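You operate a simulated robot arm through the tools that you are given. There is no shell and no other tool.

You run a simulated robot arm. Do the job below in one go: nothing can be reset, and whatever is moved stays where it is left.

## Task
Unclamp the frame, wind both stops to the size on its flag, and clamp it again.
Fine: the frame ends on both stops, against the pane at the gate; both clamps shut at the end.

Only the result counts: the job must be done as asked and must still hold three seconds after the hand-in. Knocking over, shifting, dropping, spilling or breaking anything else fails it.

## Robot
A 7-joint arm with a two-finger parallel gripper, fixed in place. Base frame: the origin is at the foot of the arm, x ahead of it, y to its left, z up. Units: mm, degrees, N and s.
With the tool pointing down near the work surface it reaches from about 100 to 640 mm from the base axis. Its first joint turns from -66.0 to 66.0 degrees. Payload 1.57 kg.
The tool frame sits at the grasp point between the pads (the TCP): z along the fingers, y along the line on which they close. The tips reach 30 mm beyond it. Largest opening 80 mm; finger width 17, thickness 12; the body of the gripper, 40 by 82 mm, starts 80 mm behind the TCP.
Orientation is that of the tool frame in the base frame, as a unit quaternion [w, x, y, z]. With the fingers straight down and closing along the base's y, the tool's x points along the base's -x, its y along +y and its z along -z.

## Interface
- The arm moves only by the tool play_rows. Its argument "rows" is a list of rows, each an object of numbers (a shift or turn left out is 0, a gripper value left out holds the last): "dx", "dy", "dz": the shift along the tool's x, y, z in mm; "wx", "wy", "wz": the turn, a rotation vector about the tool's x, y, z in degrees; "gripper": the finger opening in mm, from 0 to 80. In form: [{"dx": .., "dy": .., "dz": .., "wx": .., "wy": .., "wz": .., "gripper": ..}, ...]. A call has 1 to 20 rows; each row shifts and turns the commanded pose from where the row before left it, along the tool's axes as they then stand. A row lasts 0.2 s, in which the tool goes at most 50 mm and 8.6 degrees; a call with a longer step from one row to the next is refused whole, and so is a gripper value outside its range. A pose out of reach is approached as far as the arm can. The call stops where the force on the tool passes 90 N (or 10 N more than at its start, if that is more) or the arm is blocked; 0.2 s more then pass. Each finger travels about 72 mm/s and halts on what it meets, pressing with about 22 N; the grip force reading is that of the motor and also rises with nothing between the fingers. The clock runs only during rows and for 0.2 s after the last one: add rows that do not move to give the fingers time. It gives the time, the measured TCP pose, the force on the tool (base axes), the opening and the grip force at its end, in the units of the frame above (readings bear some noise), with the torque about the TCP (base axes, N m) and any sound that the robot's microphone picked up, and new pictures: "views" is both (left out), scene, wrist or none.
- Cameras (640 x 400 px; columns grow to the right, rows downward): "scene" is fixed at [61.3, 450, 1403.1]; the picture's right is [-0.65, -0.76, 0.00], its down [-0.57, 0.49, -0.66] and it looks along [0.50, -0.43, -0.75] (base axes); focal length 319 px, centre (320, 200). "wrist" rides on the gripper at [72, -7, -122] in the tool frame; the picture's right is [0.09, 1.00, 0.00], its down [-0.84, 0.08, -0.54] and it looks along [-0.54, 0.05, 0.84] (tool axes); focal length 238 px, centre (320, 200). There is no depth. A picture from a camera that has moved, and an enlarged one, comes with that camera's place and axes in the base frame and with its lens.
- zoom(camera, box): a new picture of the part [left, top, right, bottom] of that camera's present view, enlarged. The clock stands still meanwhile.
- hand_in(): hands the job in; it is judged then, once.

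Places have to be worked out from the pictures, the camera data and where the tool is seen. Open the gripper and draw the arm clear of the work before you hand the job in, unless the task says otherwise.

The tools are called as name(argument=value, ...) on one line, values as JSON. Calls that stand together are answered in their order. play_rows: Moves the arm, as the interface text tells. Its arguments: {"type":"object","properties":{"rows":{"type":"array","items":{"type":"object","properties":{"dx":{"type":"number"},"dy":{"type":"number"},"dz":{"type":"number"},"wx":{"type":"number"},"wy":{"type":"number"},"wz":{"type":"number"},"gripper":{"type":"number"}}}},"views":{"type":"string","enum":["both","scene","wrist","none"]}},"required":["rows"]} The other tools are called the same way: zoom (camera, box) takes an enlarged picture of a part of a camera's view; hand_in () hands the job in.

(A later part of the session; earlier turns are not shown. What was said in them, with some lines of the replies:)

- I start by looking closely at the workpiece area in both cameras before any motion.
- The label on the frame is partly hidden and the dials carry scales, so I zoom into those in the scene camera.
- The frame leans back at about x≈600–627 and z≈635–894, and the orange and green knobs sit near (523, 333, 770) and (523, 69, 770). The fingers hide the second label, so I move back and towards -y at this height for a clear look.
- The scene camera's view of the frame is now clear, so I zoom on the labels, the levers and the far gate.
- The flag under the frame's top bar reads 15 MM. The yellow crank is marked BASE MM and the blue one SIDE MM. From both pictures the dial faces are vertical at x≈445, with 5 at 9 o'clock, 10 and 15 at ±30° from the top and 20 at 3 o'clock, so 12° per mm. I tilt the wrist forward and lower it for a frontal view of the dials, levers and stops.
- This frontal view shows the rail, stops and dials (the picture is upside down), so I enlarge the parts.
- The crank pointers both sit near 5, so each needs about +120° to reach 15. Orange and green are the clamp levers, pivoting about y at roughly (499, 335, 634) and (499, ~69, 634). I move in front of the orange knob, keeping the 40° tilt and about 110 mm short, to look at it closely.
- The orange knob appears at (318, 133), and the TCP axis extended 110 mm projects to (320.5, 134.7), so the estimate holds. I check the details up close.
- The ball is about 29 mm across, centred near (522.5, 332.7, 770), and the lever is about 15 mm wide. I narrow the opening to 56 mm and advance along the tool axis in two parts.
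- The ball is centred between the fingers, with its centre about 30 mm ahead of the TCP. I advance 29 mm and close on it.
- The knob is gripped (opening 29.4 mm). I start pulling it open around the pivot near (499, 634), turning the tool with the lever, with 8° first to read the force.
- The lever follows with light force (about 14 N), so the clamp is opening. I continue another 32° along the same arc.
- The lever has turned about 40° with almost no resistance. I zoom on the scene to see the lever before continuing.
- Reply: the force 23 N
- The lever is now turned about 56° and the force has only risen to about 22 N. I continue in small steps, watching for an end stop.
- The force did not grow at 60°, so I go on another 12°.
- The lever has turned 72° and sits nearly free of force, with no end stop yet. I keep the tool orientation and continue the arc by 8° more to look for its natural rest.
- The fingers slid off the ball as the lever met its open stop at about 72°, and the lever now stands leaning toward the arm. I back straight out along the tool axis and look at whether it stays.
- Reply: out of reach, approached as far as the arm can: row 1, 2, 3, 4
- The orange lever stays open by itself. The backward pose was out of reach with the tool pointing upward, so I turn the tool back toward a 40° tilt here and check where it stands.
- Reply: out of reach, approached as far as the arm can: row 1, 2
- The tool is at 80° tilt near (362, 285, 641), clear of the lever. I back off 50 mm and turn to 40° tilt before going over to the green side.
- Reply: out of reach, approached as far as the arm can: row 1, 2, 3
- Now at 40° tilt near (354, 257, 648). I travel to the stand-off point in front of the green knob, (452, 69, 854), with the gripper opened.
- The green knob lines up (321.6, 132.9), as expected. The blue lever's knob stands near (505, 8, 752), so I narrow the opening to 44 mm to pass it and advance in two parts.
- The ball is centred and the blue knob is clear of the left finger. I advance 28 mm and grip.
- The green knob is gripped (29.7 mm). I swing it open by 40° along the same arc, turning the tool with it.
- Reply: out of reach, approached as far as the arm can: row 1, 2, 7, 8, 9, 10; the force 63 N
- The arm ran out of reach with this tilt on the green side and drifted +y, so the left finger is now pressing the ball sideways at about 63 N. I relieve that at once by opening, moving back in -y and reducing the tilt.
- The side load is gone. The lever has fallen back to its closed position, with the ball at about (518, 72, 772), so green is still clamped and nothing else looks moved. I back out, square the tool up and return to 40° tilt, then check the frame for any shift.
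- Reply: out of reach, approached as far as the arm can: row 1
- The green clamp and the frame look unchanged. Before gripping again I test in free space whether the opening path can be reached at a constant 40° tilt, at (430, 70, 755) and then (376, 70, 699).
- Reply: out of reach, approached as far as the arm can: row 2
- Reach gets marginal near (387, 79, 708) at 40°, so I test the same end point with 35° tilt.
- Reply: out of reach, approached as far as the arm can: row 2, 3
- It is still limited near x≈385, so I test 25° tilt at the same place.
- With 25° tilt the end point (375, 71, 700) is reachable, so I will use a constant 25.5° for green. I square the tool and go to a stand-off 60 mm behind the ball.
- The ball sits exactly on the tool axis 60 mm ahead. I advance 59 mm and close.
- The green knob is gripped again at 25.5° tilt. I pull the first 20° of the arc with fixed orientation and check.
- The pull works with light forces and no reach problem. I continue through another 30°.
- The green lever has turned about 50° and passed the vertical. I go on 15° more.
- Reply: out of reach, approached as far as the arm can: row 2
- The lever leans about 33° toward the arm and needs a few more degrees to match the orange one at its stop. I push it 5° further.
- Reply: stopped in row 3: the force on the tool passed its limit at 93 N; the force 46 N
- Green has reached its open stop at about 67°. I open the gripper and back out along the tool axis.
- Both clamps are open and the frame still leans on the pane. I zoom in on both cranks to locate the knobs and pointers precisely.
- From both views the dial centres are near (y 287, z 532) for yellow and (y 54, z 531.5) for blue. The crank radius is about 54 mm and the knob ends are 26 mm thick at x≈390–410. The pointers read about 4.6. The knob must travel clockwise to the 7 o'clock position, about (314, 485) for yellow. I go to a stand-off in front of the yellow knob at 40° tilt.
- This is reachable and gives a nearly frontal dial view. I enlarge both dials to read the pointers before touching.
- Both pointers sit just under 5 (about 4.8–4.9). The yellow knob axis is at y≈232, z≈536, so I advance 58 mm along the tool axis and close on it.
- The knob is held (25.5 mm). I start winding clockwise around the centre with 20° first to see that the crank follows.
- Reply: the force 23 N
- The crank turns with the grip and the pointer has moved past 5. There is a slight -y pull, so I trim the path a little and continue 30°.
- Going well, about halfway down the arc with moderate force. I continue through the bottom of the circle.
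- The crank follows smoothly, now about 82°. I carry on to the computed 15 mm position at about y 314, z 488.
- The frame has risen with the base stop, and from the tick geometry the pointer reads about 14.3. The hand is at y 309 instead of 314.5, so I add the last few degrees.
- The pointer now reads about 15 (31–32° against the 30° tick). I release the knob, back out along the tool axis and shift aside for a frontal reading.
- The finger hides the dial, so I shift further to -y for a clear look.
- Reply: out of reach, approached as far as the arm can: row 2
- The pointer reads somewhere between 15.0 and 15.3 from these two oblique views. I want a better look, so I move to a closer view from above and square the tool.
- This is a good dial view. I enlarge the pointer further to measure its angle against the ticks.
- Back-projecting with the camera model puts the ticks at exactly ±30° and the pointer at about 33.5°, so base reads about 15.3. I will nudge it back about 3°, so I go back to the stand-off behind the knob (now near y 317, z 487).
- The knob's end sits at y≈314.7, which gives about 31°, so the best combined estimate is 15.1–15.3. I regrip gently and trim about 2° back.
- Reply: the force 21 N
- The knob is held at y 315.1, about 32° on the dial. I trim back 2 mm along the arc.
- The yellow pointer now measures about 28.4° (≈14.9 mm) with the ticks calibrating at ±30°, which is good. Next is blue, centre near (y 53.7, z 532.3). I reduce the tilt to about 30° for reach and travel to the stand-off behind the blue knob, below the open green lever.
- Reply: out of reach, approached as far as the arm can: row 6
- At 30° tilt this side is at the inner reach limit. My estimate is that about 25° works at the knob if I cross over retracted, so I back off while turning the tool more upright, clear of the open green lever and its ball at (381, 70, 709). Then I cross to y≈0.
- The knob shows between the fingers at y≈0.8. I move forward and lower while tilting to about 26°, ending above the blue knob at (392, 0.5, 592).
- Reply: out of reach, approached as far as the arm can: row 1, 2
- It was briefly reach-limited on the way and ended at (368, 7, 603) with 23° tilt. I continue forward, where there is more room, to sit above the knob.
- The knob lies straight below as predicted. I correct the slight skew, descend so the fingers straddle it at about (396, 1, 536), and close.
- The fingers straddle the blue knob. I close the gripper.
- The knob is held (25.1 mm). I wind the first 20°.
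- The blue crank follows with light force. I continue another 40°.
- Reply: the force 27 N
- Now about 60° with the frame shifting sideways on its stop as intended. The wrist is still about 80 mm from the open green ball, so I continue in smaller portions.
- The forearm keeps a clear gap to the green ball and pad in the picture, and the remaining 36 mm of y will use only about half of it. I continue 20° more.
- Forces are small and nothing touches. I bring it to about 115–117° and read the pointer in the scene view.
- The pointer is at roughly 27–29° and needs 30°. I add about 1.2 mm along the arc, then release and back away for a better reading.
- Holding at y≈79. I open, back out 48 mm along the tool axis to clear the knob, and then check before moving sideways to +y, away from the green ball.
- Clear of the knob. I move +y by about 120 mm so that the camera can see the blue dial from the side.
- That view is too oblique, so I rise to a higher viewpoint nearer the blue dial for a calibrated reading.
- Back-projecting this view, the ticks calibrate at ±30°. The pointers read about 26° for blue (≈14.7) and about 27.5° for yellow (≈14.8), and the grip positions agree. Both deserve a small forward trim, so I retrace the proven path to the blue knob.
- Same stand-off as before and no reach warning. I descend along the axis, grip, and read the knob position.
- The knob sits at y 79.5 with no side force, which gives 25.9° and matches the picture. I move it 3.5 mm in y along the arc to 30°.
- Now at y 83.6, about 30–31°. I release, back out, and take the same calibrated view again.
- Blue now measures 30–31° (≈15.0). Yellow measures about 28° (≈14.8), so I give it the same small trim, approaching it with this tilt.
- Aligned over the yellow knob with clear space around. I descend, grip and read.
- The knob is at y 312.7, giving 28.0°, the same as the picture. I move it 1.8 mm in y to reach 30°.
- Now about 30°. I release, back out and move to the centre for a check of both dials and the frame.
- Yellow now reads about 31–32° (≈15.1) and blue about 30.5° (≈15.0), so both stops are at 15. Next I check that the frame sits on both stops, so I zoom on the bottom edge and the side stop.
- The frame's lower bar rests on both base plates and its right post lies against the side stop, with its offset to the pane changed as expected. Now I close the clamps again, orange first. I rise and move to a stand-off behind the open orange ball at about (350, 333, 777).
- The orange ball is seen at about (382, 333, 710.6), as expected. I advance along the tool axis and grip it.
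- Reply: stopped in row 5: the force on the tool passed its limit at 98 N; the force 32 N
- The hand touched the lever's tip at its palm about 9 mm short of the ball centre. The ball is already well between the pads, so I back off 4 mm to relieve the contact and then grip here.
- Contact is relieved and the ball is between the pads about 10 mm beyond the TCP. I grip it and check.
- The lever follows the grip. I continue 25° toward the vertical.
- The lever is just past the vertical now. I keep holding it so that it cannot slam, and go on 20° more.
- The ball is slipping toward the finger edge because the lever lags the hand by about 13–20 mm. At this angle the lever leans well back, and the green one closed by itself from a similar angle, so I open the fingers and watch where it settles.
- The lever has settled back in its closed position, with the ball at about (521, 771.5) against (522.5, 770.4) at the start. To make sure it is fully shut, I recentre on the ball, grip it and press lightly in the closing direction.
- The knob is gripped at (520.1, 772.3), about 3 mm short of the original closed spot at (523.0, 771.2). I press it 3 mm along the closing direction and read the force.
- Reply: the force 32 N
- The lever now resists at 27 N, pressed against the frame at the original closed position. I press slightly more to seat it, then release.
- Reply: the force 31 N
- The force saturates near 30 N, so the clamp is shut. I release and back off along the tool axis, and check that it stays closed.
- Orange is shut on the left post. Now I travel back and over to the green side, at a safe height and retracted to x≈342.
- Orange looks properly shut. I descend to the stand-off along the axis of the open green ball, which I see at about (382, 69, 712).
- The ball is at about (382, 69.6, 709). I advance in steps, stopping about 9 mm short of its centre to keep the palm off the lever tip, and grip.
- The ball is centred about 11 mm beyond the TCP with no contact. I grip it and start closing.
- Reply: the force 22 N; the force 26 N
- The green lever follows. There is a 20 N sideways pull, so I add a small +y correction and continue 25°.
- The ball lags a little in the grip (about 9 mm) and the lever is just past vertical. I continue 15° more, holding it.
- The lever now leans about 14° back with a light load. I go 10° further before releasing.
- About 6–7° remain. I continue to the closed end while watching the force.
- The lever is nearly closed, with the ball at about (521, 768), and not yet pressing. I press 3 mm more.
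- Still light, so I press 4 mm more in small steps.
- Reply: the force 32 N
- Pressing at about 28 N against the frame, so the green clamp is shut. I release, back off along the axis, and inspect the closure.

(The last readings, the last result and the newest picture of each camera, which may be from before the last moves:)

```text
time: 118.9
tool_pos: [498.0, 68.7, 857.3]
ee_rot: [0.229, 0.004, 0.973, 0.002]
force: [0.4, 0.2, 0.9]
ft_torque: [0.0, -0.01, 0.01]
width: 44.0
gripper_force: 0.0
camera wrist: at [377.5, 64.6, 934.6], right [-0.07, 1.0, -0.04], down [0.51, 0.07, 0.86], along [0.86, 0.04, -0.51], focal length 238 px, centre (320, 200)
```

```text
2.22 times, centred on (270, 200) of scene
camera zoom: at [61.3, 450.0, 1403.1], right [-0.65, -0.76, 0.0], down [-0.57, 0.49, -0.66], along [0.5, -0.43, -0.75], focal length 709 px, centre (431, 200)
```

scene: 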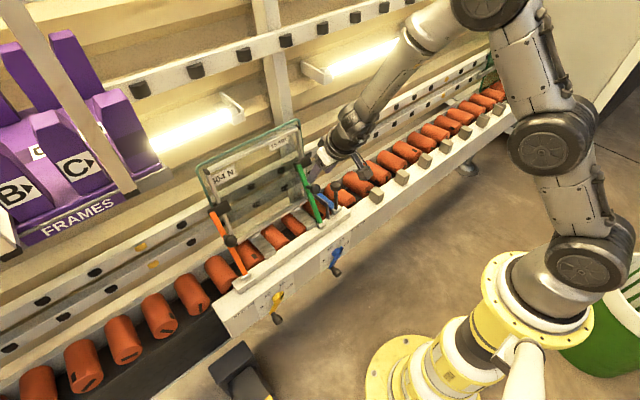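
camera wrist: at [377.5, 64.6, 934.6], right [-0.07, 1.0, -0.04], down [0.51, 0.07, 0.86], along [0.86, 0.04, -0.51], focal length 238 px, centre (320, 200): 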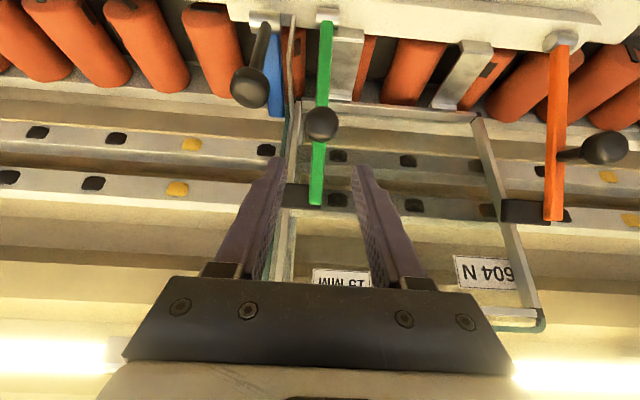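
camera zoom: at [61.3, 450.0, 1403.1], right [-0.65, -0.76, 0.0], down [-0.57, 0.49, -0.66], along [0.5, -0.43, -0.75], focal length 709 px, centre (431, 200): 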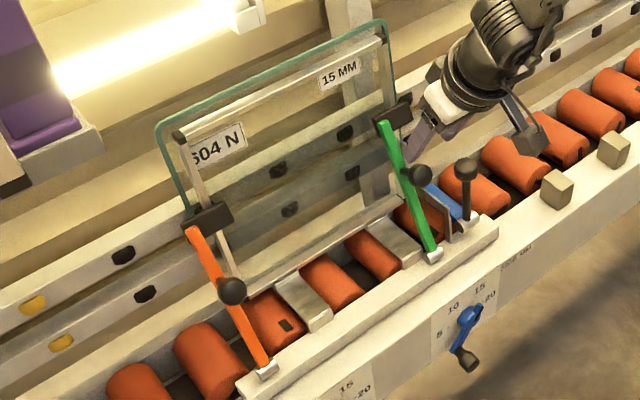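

Both levers are back at their closed positions (green ball at about (523.7, 70, 770)) with the pads on the posts. I zoom in on the stop contacts and pads from here.

zoom(camera="wrist", box=[260, 60, 340, 220])

zoom(camera="scene", box=[285, 150, 345, 215])

zoom(camera="scene", box=[195, 190, 255, 260])

zoom(camera="scene", box=[230, 200, 320, 265])

```text
2.50 times, centred on (300, 140) of wrist
camera zoom: at [377.5, 64.6, 934.6], right [-0.07, 1.0, -0.04], down [0.51, 0.07, 0.86], along [0.86, 0.04, -0.51], focal length 596 px, centre (370, 350)
```

zoom: 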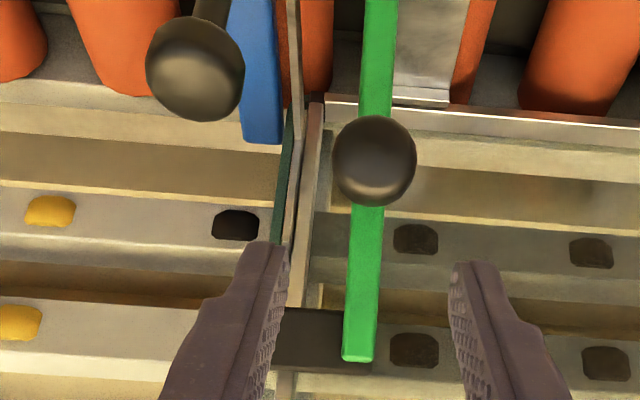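

```text
6.15 times, centred on (315, 182) of scene
camera zoom: at [61.3, 450.0, 1403.1], right [-0.65, -0.76, 0.0], down [-0.57, 0.49, -0.66], along [0.5, -0.43, -0.75], focal length 1964 px, centre (351, 308)
```

zoom: 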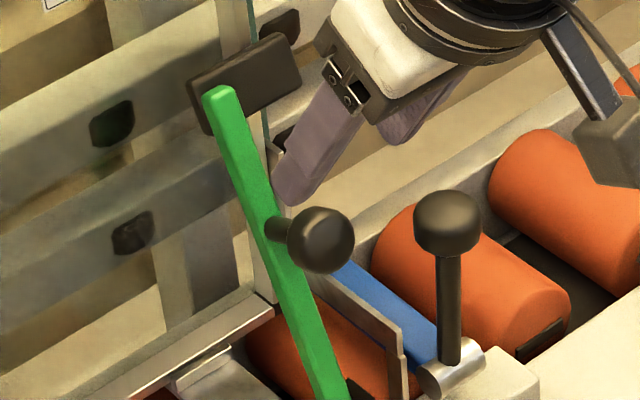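

```text
5.71 times, centred on (225, 225) of scene
camera zoom: at [61.3, 450.0, 1403.1], right [-0.65, -0.76, 0.0], down [-0.57, 0.49, -0.66], along [0.5, -0.43, -0.75], focal length 1823 px, centre (863, 57)
```

zoom: 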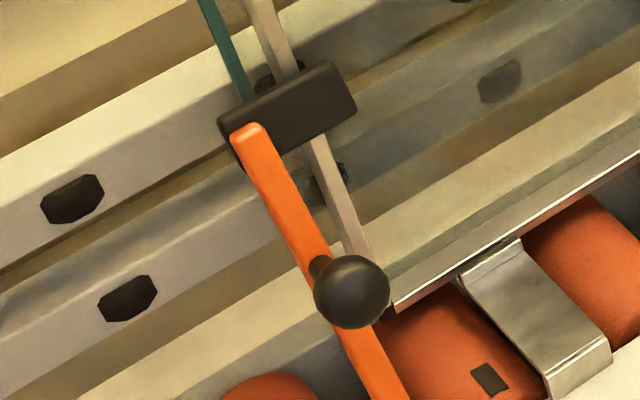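

```text
6.15 times, centred on (275, 232) of scene
camera zoom: at [61.3, 450.0, 1403.1], right [-0.65, -0.76, 0.0], down [-0.57, 0.49, -0.66], along [0.5, -0.43, -0.75], focal length 1964 px, centre (597, 0)
```

zoom: 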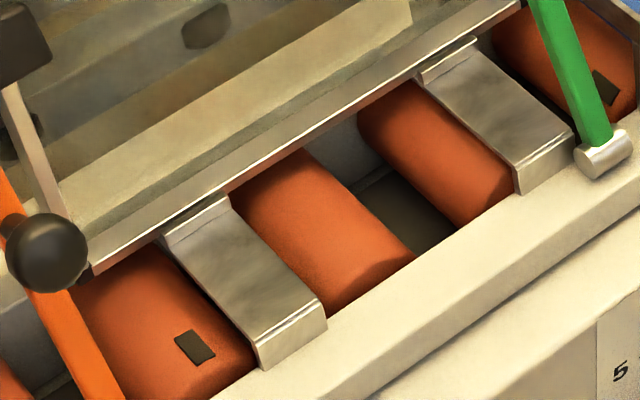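

I look closer at the side stop against the right post, and at the bottom corner.

zoom(camera="wrist", box=[270, 85, 310, 160])

zoom(camera="wrist", box=[285, 85, 345, 125])

```text
5.33 times, centred on (290, 122) of wrist
camera zoom: at [377.5, 64.6, 934.6], right [-0.07, 1.0, -0.04], down [0.51, 0.07, 0.86], along [0.86, 0.04, -0.51], focal length 1271 px, centre (480, 613)
```

zoom: 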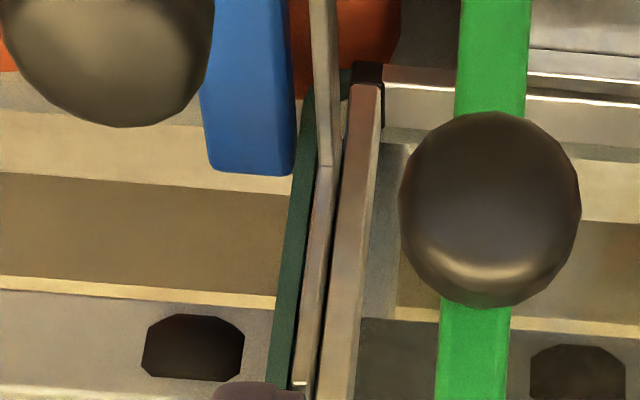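

```text
10.00 times, centred on (315, 105) of wrist
camera zoom: at [377.5, 64.6, 934.6], right [-0.07, 1.0, -0.04], down [0.51, 0.07, 0.86], along [0.86, 0.04, -0.51], focal length 2384 px, centre (370, 1150)
```

zoom: 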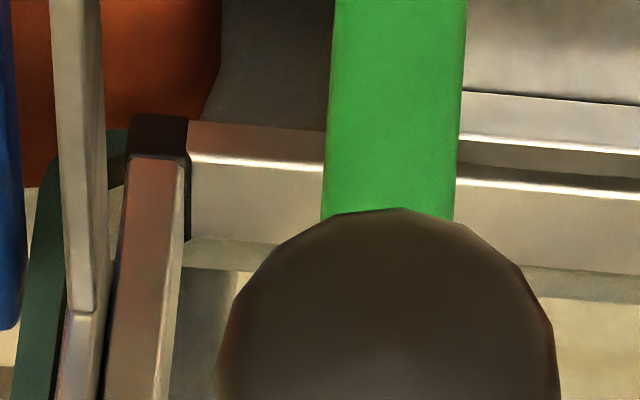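

There is a dark line between the stop and the post that I cannot judge from this angle. I shift the camera in line with it (y≈36) to see whether there is a real gap.

play_rows(rows=[{"dy": -15}, {"dy": -14}, {"dx": 0}], views="wrist")

zoom(camera="wrist", box=[290, 80, 340, 160])

```text
time: 119.7
tool_pos: [497.2, 40.1, 856.8]
ee_rot: [0.229, 0.005, 0.974, 0.0]
force: [-0.2, 0.0, 0.3]
ft_torque: [-0.03, 0.02, 0.01]
width: 43.7
gripper_force: 0.1
camera wrist: at [377.6, 35.5, 934.6], right [-0.07, 1.0, -0.04], down [0.51, 0.07, 0.86], along [0.86, 0.04, -0.51], focal length 238 px, centre (320, 200)
```

wrist: 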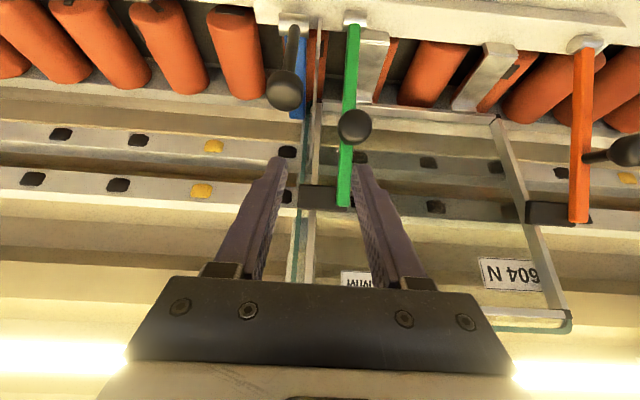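

```text
5.00 times, centred on (315, 120) of wrist
camera zoom: at [377.6, 35.5, 934.6], right [-0.07, 1.0, -0.04], down [0.51, 0.07, 0.86], along [0.86, 0.04, -0.51], focal length 1192 px, centre (345, 600)
```

zoom: 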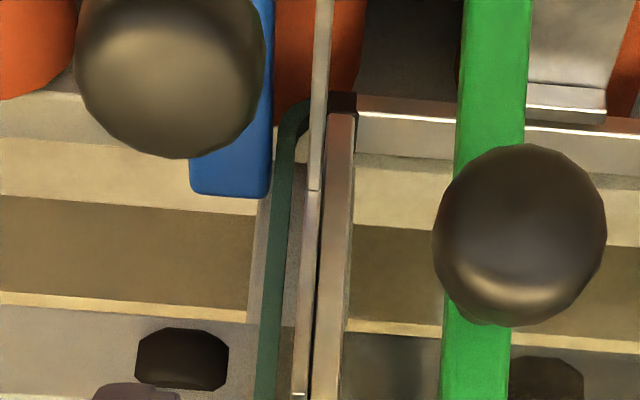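

The dark line stays black even where the background is bright. I zoom in further, since the enlargements are freshly rendered.

zoom(camera="wrist", box=[304, 94, 328, 109])

zoom(camera="wrist", box=[300, 115, 324, 130])

zoom(camera="wrist", box=[298, 135, 322, 150])

zoom(camera="wrist", box=[480, 105, 540, 145])

```text
16.00 times, centred on (316, 102) of wrist
camera zoom: at [377.6, 35.5, 934.6], right [-0.07, 1.0, -0.04], down [0.51, 0.07, 0.86], along [0.86, 0.04, -0.51], focal length 3814 px, centre (384, 1776)
```

zoom: 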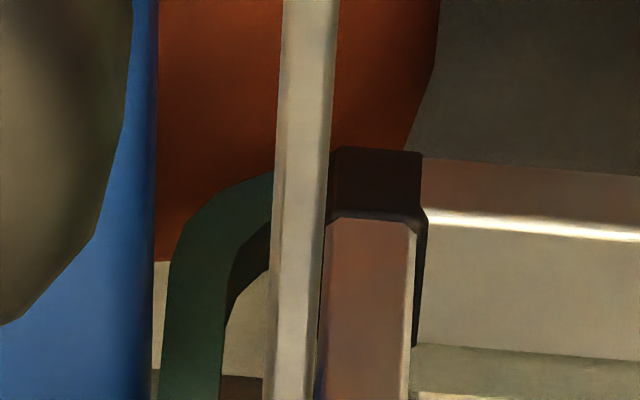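

```text
16.00 times, centred on (312, 122) of wrist
camera zoom: at [377.6, 35.5, 934.6], right [-0.07, 1.0, -0.04], down [0.51, 0.07, 0.86], along [0.86, 0.04, -0.51], focal length 3814 px, centre (448, 1440)
```

zoom: 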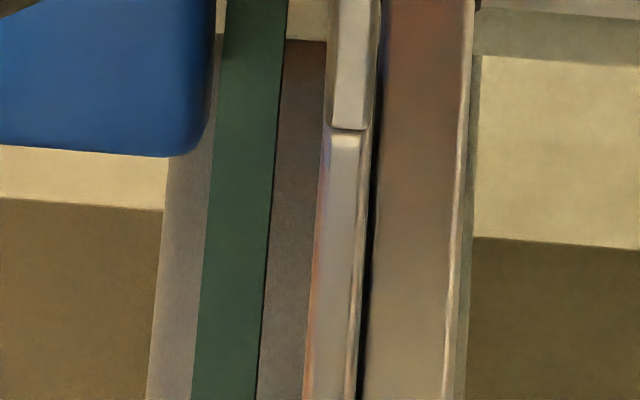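

```text
16.00 times, centred on (310, 142) of wrist
camera zoom: at [377.6, 35.5, 934.6], right [-0.07, 1.0, -0.04], down [0.51, 0.07, 0.86], along [0.86, 0.04, -0.51], focal length 3814 px, centre (480, 1120)
```

zoom: 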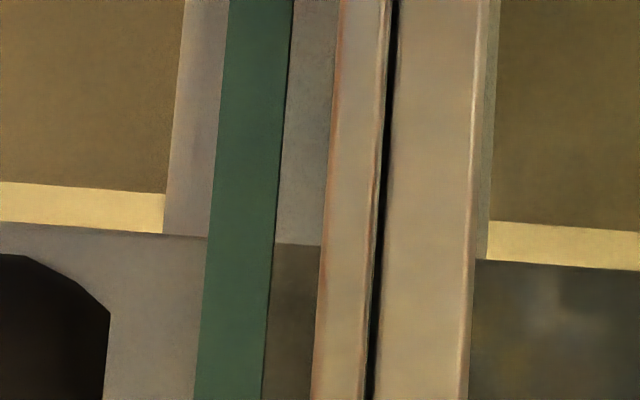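

```text
10.00 times, centred on (510, 125) of wrist
camera zoom: at [377.6, 35.5, 934.6], right [-0.07, 1.0, -0.04], down [0.51, 0.07, 0.86], along [0.86, 0.04, -0.51], focal length 2384 px, centre (-1580, 950)
```

zoom: 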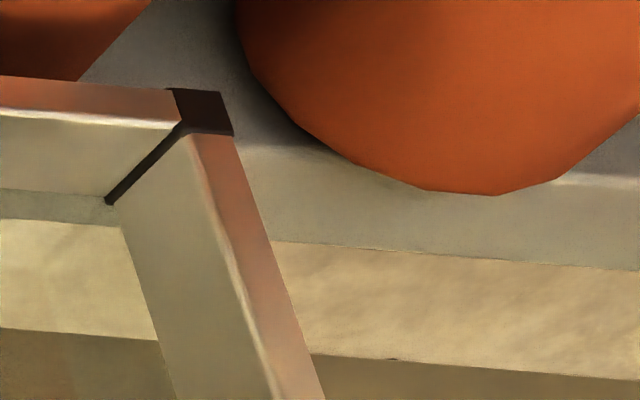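

The 16x view shows the crease is about 1 mm wide and matches the dark edge bevel of the post, with no background showing through, so the side stop touches. I check the two base plates under the bottom bar the same way.

zoom(camera="wrist", box=[350, 85, 400, 118])

zoom(camera="wrist", box=[440, 85, 500, 125])

zoom(camera="scene", box=[252, 228, 276, 246])

zoom(camera="scene", box=[290, 205, 314, 223])

```text
12.12 times, centred on (375, 102) of wrist
camera zoom: at [377.6, 35.5, 934.6], right [-0.07, 1.0, -0.04], down [0.51, 0.07, 0.86], along [0.86, 0.04, -0.51], focal length 2889 px, centre (-347, 1394)
```

zoom: 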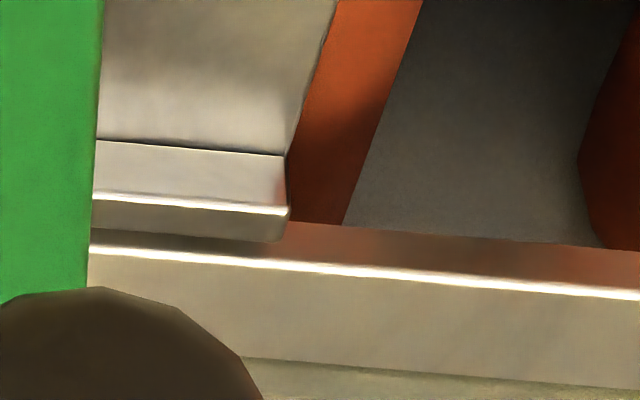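

```text
10.00 times, centred on (470, 105) of wrist
camera zoom: at [377.6, 35.5, 934.6], right [-0.07, 1.0, -0.04], down [0.51, 0.07, 0.86], along [0.86, 0.04, -0.51], focal length 2384 px, centre (-1180, 1150)
```

zoom: 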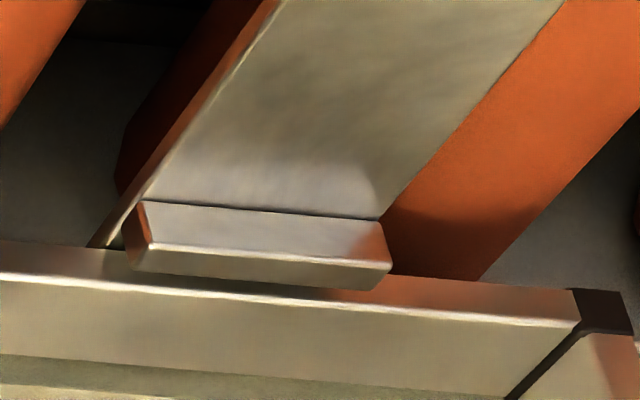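

```text
16.00 times, centred on (264, 237) of scene
camera zoom: at [61.3, 450.0, 1403.1], right [-0.65, -0.76, 0.0], down [-0.57, 0.49, -0.66], along [0.5, -0.43, -0.75], focal length 5105 px, centre (1216, -392)
```

zoom: 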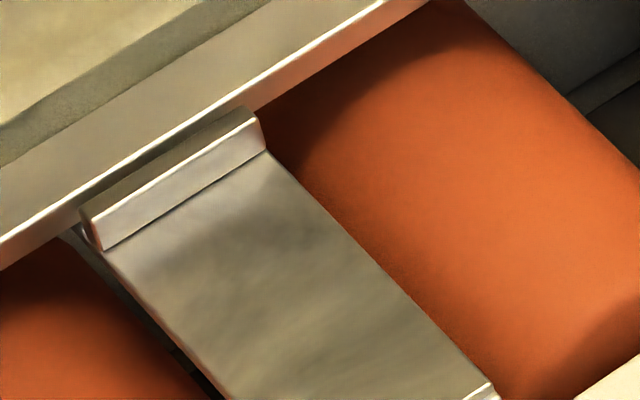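

```text
16.00 times, centred on (302, 214) of scene
camera zoom: at [61.3, 450.0, 1403.1], right [-0.65, -0.76, 0.0], down [-0.57, 0.49, -0.66], along [0.5, -0.43, -0.75], focal length 5105 px, centre (608, -24)
```

zoom: 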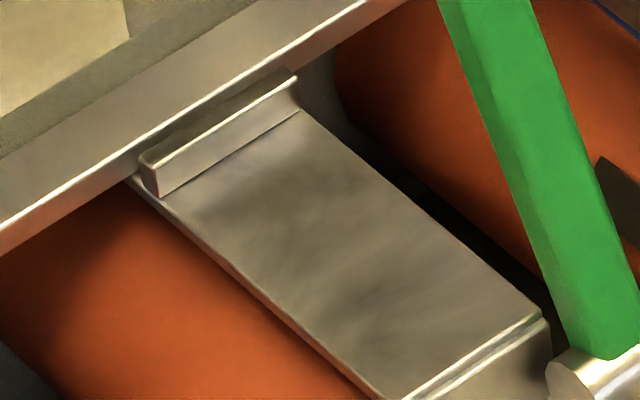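

The bottom bar sits behind the lips of both base plates, and both clamps hold the posts. I open the gripper and draw the arm up and back, clear of the work.

play_rows(rows=[{"dx": 13.6, "dz": -38.7}, {"dx": 13.6, "dy": 12, "dz": -38.7}, {"dx": 13.6, "dy": 12, "dz": -38.7, "gripper": 80}, {"dx": 13.6, "dy": 12, "dz": -38.7}, {"dx": 13.6, "dy": 12, "dz": -38.7}, {"dx": 0}, {"dx": 0}], views="both")

zoom(camera="scene", box=[185, 110, 365, 320])

zoom(camera="wrist", box=[150, 30, 480, 280])

zoom(camera="scene", box=[255, 265, 305, 325])

zoom(camera="scene", box=[315, 225, 375, 280])

```text
time: 121.3
tool_pos: [350.1, 89.1, 1001.2]
ee_rot: [0.228, 0.005, 0.974, 0.001]
force: [0.5, -0.9, -0.2]
ft_torque: [0.02, -0.01, -0.01]
width: 79.7
gripper_force: 0.0
camera wrist: at [230.7, 84.1, 1078.4], right [-0.07, 1.0, -0.04], down [0.51, 0.07, 0.86], along [0.86, 0.04, -0.51], focal length 238 px, centre (320, 200)
```

scene: 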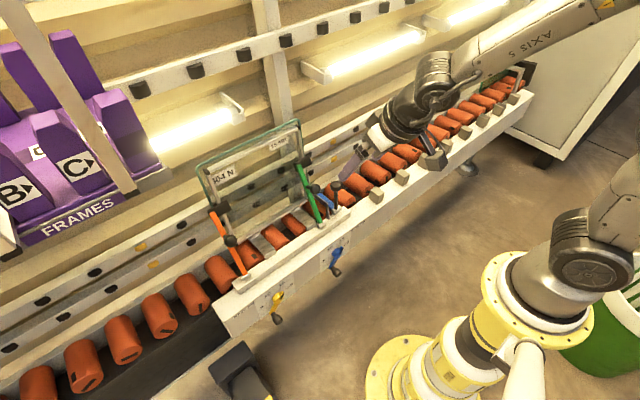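
wrist: 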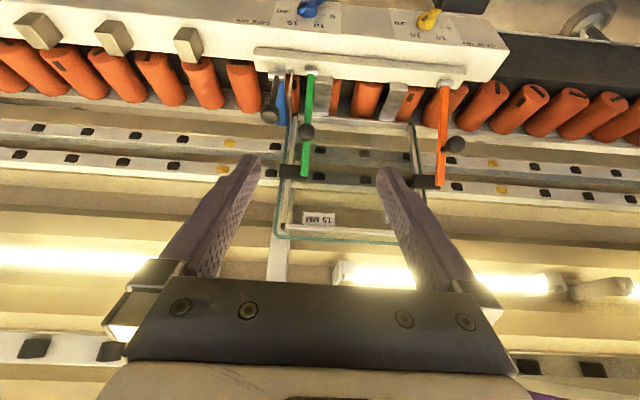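

```text
1.90 times, centred on (275, 215) of scene
camera zoom: at [61.3, 450.0, 1403.1], right [-0.65, -0.76, 0.0], down [-0.57, 0.49, -0.66], along [0.5, -0.43, -0.75], focal length 608 px, centre (406, 171)
```

zoom: 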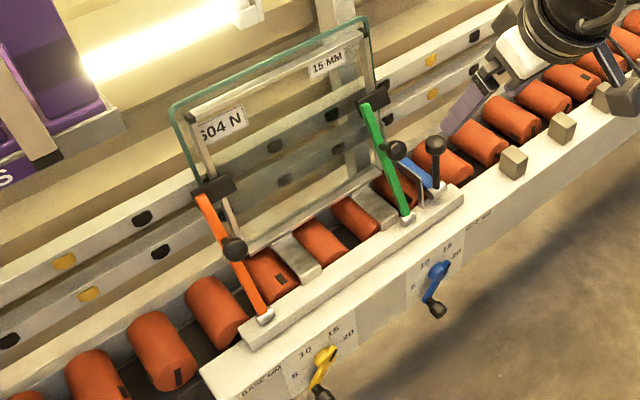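

```text
1.60 times, centred on (315, 155) of wrist
camera zoom: at [230.7, 84.1, 1078.4], right [-0.07, 1.0, -0.04], down [0.51, 0.07, 0.86], along [0.86, 0.04, -0.51], focal length 381 px, centre (328, 272)
```

zoom: 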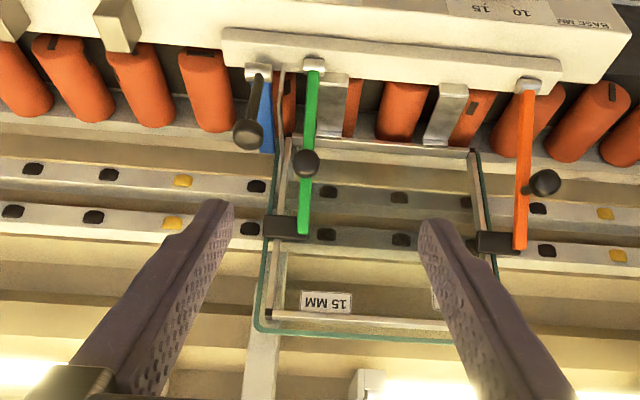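

```text
6.67 times, centred on (280, 295) of scene
camera zoom: at [61.3, 450.0, 1403.1], right [-0.65, -0.76, 0.0], down [-0.57, 0.49, -0.66], along [0.5, -0.43, -0.75], focal length 2127 px, centre (587, -433)
```

zoom: 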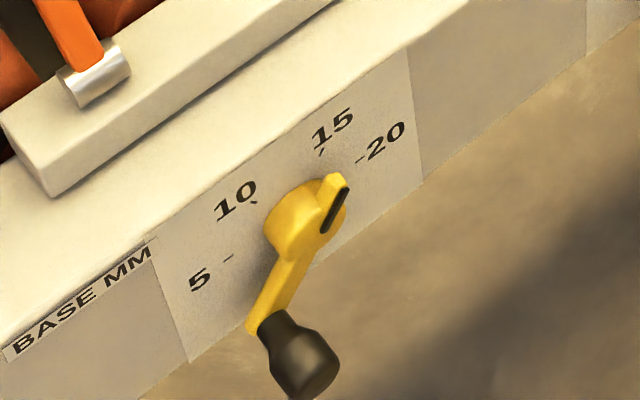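

```text
7.27 times, centred on (345, 252) of scene
camera zoom: at [61.3, 450.0, 1403.1], right [-0.65, -0.76, 0.0], down [-0.57, 0.49, -0.66], along [0.5, -0.43, -0.75], focal length 2320 px, centre (138, -182)
```

zoom: 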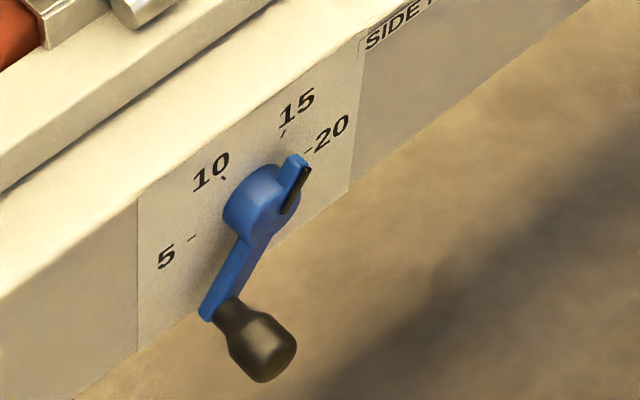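

Everything checks out:
- Both pointers stand at 15.
- The frame sits on the base and side stops, against the pane.
- Both clamp balls are back at their closed spots (x≈523, z≈770).
- The arm is clear with the gripper open.

I hand in the job.

hand_in()

```text
The job is handed in.
```

I unclamped the frame, wound both stops to 15 mm (the size on its flag), and clamped it again. The job is handed in, and I haven't seen a verdict.

- **Stops:** from camera readings of the dials, the base stop reads about 15.1 mm and the side stop about 15.0 mm.
- **Frame:** its lower bar sits behind the lips of both base plates, and it leans against the pane with the clamp pads on its posts. It also appears to rest against the side stop. A dark line about 1 mm wide shows there, which I took to be the post's edge rather than a gap.
- **Clamps:** both levers are back at their original closed positions, and each resisted at nearly 30 N when pressed shut.
- **Arm:** it is clear of the work with the gripper open.

**Contacts along the way:**
- **Green lever:** on the first try at opening it, the arm ran out of reach and pushed it sideways with about 63 N. I backed off, and the lever fell back to its closed position.
- **Lever end stop:** pressing the green lever against its open stop briefly reached 93 N.
- **Orange lever:** while reaching for it to close it, the hand bumped its tip at about 98 N.

I saw no damage or shift from any of these.
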